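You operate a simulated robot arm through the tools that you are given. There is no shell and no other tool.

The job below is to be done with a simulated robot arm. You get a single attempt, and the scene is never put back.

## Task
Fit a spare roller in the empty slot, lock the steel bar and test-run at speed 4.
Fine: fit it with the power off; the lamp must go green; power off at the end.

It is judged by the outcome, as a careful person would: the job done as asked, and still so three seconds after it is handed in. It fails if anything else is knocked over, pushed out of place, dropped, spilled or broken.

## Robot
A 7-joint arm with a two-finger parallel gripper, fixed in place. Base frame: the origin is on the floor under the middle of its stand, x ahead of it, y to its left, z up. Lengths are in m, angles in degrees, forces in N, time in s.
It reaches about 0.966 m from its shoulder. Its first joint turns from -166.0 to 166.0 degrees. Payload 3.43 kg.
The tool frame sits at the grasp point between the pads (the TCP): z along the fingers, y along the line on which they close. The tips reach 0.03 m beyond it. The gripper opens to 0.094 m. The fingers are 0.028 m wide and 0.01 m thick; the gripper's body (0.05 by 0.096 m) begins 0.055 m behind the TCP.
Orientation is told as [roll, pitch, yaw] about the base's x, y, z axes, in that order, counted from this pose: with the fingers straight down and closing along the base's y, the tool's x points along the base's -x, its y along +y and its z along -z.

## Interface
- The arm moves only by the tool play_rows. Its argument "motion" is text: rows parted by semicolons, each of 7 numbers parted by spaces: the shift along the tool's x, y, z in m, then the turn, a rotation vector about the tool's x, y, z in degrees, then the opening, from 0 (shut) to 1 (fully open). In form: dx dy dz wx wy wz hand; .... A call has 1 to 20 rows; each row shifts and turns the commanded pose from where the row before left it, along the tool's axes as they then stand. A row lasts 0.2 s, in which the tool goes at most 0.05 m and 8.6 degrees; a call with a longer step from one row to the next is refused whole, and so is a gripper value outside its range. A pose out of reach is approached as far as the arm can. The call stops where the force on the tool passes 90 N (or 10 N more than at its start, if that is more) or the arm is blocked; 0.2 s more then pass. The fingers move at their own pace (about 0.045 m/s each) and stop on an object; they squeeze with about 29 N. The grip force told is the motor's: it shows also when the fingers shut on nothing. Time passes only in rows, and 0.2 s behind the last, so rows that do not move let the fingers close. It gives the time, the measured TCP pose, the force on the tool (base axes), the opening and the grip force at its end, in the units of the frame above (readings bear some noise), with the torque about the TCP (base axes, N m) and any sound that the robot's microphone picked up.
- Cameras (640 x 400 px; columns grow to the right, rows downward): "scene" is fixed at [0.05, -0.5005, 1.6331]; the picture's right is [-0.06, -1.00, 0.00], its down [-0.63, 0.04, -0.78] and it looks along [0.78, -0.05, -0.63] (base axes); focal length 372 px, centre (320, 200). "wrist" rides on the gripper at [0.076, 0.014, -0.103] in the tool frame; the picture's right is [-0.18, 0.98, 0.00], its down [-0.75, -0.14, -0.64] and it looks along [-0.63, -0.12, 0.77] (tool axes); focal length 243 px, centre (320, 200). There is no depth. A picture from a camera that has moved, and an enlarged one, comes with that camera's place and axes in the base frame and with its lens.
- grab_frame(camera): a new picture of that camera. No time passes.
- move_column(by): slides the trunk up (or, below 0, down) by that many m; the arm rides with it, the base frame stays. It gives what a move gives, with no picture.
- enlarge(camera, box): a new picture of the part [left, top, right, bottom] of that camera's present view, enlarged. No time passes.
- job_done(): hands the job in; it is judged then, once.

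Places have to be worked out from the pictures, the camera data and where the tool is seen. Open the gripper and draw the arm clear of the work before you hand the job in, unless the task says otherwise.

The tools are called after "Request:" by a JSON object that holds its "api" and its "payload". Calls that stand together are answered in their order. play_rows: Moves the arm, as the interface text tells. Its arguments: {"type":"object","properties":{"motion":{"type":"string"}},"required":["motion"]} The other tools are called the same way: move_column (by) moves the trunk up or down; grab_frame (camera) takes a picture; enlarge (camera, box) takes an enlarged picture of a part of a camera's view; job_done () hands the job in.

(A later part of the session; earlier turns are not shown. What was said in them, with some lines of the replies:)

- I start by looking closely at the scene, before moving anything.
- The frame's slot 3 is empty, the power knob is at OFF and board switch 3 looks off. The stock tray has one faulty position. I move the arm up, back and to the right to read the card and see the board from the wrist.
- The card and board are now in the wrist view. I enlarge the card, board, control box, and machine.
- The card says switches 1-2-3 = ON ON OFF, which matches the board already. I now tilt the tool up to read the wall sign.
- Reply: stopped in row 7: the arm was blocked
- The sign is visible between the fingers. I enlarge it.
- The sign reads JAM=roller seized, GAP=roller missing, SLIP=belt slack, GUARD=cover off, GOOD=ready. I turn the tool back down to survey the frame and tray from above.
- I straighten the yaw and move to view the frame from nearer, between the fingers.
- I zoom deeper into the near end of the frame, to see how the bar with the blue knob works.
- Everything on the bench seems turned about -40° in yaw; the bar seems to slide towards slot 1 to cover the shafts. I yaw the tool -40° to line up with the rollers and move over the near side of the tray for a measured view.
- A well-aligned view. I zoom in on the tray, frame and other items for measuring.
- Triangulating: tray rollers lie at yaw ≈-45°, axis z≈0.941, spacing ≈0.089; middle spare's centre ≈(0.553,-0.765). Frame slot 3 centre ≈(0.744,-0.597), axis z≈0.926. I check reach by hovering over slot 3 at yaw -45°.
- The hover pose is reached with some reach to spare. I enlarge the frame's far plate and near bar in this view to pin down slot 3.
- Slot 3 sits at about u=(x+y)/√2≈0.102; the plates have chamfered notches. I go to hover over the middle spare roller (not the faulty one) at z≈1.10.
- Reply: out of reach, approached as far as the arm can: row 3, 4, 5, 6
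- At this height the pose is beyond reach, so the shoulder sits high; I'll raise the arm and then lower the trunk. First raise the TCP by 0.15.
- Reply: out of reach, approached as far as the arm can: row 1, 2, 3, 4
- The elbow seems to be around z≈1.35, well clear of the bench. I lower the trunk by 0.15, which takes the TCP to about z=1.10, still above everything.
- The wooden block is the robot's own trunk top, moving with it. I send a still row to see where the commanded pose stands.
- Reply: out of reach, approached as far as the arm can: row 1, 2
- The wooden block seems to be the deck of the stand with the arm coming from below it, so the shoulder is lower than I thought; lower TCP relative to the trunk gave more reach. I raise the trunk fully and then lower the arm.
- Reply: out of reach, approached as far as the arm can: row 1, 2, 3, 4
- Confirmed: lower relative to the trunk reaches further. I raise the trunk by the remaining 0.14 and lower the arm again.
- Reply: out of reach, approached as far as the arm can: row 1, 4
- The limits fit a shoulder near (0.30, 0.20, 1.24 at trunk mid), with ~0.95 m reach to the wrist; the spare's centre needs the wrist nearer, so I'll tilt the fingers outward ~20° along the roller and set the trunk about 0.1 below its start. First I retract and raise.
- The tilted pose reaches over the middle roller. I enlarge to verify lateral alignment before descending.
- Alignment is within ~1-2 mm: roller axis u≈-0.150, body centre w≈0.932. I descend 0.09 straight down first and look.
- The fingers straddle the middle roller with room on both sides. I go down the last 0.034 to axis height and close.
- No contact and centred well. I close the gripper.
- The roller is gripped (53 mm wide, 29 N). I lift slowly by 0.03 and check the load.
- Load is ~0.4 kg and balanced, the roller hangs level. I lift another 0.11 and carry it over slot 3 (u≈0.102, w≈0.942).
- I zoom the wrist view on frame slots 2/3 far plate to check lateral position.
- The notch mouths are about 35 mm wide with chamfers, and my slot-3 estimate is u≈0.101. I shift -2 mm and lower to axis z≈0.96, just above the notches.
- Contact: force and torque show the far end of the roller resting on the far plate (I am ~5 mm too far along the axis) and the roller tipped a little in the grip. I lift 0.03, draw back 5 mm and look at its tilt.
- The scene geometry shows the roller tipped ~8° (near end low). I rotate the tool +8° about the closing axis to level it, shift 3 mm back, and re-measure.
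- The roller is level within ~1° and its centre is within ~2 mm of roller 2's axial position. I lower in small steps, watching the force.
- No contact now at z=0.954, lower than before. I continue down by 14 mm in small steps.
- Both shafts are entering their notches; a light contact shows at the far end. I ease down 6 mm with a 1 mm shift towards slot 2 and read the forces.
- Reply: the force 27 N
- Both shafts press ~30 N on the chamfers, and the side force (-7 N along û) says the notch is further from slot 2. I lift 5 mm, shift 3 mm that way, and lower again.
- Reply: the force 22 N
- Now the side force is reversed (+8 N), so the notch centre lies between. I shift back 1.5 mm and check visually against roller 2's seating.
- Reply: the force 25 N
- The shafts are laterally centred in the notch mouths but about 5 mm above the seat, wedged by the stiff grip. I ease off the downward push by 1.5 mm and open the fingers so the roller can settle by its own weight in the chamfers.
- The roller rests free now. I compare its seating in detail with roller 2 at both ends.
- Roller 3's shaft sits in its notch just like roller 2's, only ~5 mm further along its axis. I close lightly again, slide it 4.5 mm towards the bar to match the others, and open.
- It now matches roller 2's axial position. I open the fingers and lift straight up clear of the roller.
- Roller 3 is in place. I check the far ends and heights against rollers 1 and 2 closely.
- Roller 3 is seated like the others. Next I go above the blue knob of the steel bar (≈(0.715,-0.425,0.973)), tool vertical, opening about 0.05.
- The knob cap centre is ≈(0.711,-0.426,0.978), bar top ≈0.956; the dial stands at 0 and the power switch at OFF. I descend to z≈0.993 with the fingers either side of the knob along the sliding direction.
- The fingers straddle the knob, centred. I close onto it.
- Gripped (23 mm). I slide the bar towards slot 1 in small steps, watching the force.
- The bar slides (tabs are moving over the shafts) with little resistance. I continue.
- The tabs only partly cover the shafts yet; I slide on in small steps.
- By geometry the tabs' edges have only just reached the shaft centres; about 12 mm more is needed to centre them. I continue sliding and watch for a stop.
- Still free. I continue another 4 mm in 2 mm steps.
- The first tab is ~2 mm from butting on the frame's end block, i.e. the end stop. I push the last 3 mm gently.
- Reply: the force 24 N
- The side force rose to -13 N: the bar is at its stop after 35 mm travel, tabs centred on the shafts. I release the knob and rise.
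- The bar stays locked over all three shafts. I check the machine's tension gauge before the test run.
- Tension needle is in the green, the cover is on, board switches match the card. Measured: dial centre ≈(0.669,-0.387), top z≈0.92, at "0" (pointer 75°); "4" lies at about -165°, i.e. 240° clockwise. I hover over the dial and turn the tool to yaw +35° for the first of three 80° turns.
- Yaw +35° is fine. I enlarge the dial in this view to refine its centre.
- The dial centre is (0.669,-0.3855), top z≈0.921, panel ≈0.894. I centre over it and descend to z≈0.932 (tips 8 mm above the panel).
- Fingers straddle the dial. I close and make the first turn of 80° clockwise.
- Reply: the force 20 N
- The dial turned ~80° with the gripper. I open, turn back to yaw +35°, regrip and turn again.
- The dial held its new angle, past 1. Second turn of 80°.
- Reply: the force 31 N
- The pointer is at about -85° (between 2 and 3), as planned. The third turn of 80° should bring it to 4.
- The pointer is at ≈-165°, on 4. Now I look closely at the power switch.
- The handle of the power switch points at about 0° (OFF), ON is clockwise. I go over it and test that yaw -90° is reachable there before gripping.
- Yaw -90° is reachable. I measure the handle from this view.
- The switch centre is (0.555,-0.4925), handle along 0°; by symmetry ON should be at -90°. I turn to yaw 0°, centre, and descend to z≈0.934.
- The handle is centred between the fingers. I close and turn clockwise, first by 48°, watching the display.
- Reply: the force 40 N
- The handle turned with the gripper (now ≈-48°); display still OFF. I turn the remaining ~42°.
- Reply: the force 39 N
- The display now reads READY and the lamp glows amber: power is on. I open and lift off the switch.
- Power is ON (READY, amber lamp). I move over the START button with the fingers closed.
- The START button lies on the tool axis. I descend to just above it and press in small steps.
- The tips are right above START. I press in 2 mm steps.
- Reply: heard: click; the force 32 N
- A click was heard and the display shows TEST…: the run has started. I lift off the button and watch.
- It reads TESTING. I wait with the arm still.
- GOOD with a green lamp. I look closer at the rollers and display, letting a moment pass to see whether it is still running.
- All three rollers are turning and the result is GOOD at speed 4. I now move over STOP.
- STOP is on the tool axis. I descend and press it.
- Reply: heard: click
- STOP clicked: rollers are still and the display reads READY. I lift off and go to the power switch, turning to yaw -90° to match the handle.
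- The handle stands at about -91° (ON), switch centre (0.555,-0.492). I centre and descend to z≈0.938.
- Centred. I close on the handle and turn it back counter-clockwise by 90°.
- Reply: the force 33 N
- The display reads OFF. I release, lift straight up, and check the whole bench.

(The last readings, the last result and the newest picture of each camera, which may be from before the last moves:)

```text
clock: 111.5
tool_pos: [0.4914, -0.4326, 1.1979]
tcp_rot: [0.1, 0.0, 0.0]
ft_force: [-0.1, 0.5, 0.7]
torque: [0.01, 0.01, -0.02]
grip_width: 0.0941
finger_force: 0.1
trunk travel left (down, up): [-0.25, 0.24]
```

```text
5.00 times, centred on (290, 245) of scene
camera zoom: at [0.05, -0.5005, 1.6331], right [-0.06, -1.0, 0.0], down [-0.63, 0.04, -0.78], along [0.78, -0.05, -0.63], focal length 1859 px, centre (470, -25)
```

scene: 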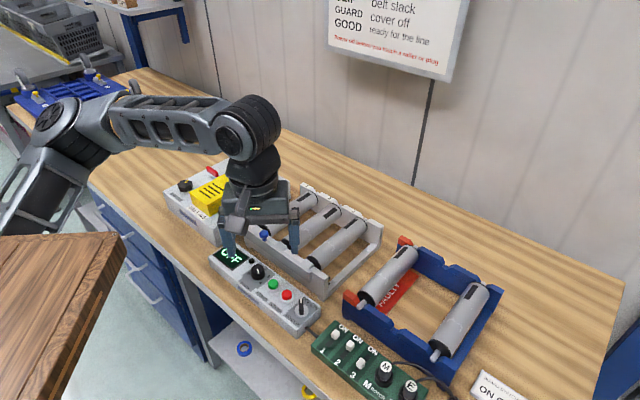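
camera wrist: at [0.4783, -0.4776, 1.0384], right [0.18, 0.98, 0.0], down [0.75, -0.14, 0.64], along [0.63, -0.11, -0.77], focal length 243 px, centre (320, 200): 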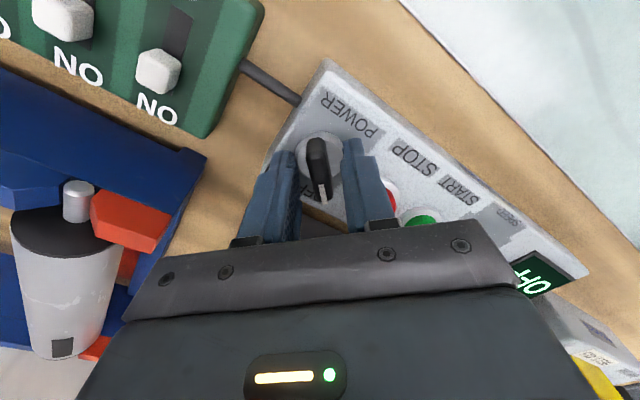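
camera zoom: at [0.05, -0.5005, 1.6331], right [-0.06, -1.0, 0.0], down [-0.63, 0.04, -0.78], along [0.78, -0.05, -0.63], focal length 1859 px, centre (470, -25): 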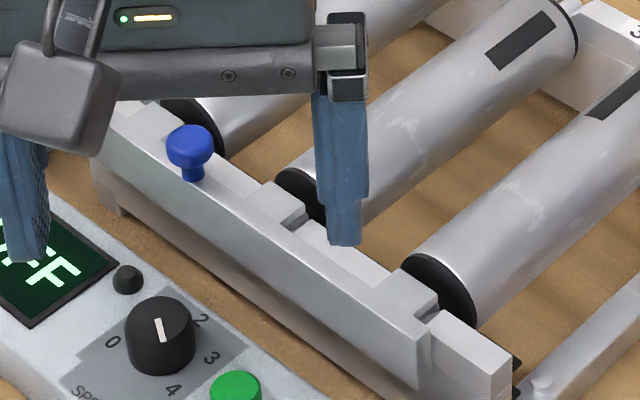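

Power is OFF with the handle back at OFF, bar locked over the shafts, three rollers seated, switches and other rollers untouched. I draw the arm further up and back, then take a final look.

Request:
{"api": "play_rows", "payload": {"motion": "0.02 0.01 -0.04 0 0 0 1;0.02 0.01 -0.04 0 0 0 1;0.02 0.01 -0.04 0 0 0 1;0 0 0 0 0 0 1;0 0 0 0 0 0 1"}}

Request:
{"api": "grab_frame", "payload": {"camera": "scene"}}

Request:
{"api": "enlarge", "payload": {"camera": "scene", "box": [150, 150, 350, 320]}}

Request:
{"api": "grab_frame", "payload": {"camera": "wrist"}}

```text
clock: 112.7
tool_pos: [0.437, -0.4052, 1.3043]
tcp_rot: [0.9, 2.5, 0.0]
ft_force: [0.4, 1.2, 0.0]
torque: [0.0, 0.01, 0.0]
grip_width: 0.094
finger_force: 0.1
trunk travel left (down, up): [-0.25, 0.24]
```

```text
taken
```

scene: 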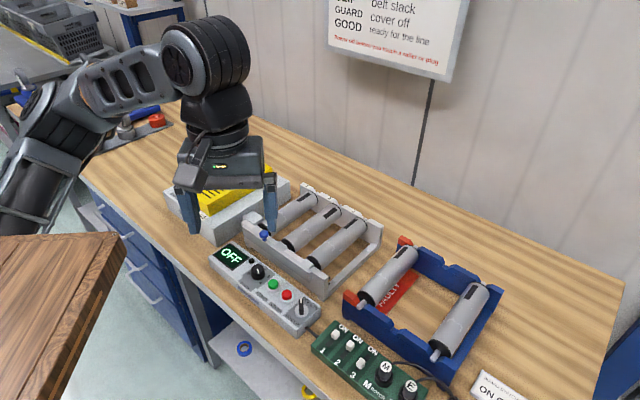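

```text
2.35 times, centred on (250, 235) of scene
camera zoom: at [0.05, -0.5005, 1.6331], right [-0.06, -1.0, 0.0], down [-0.63, 0.04, -0.78], along [0.78, -0.05, -0.63], focal length 875 px, centre (485, 118)
```

zoom: 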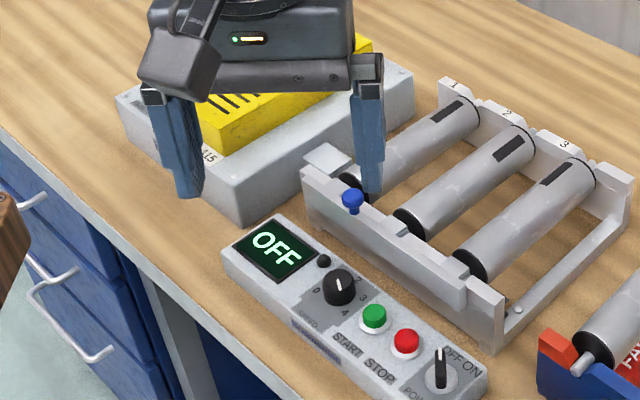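

```text
taken
camera wrist: at [0.3671, -0.3938, 1.4103], right [0.19, 0.98, 0.01], down [0.78, -0.15, 0.61], along [0.6, -0.11, -0.8], focal length 243 px, centre (320, 200)
```

wrist: 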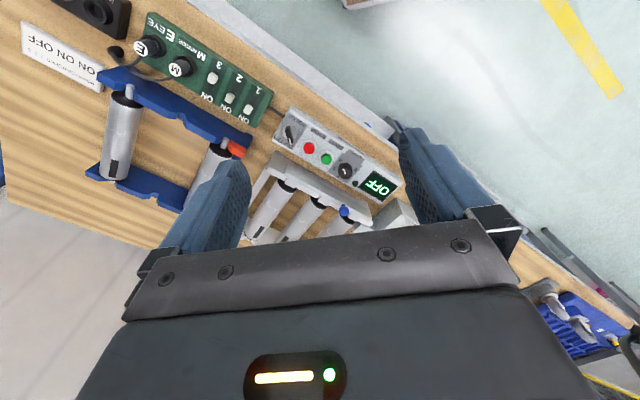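

The roller is seated in slot 3 and the bar is locked. The test at speed 4 gave GOOD with a green lamp, then STOP was pressed and power turned off. The gripper is open, the arm is clear and nothing else has moved, so I hand the job in.

Request:
{"api": "job_done", "payload": {}}

```text
The job is handed in.
```

The spare roller is fitted in slot 3, the steel bar is locked, and the test run at speed 4 ended with GOOD and a green lamp. I don't have the judge's verdict yet.

- **Roller:** I took the middle roller from the tray, not the one in the position marked faulty, and fitted it with the power off. On the first try its far end caught on the frame's far plate. I lifted it, levelled it and lowered it again. It sat level with rollers 1 and 2, and all three turned in the run.
- **Bar:** I slid the steel bar about 35 mm, until it hit its stop. Its tabs now sit over all three shafts.
- **Test run:** I set the dial to 4, turned the power on and pressed START. Once the display showed GOOD, I pressed STOP.
- **At the end:** The power switch is at OFF and the display reads OFF. I left the speed dial at 4. The board switches already matched the card, so I didn't touch them.

The gripper is open, the arm is clear of the work, and nothing else looked moved in the final pictures.
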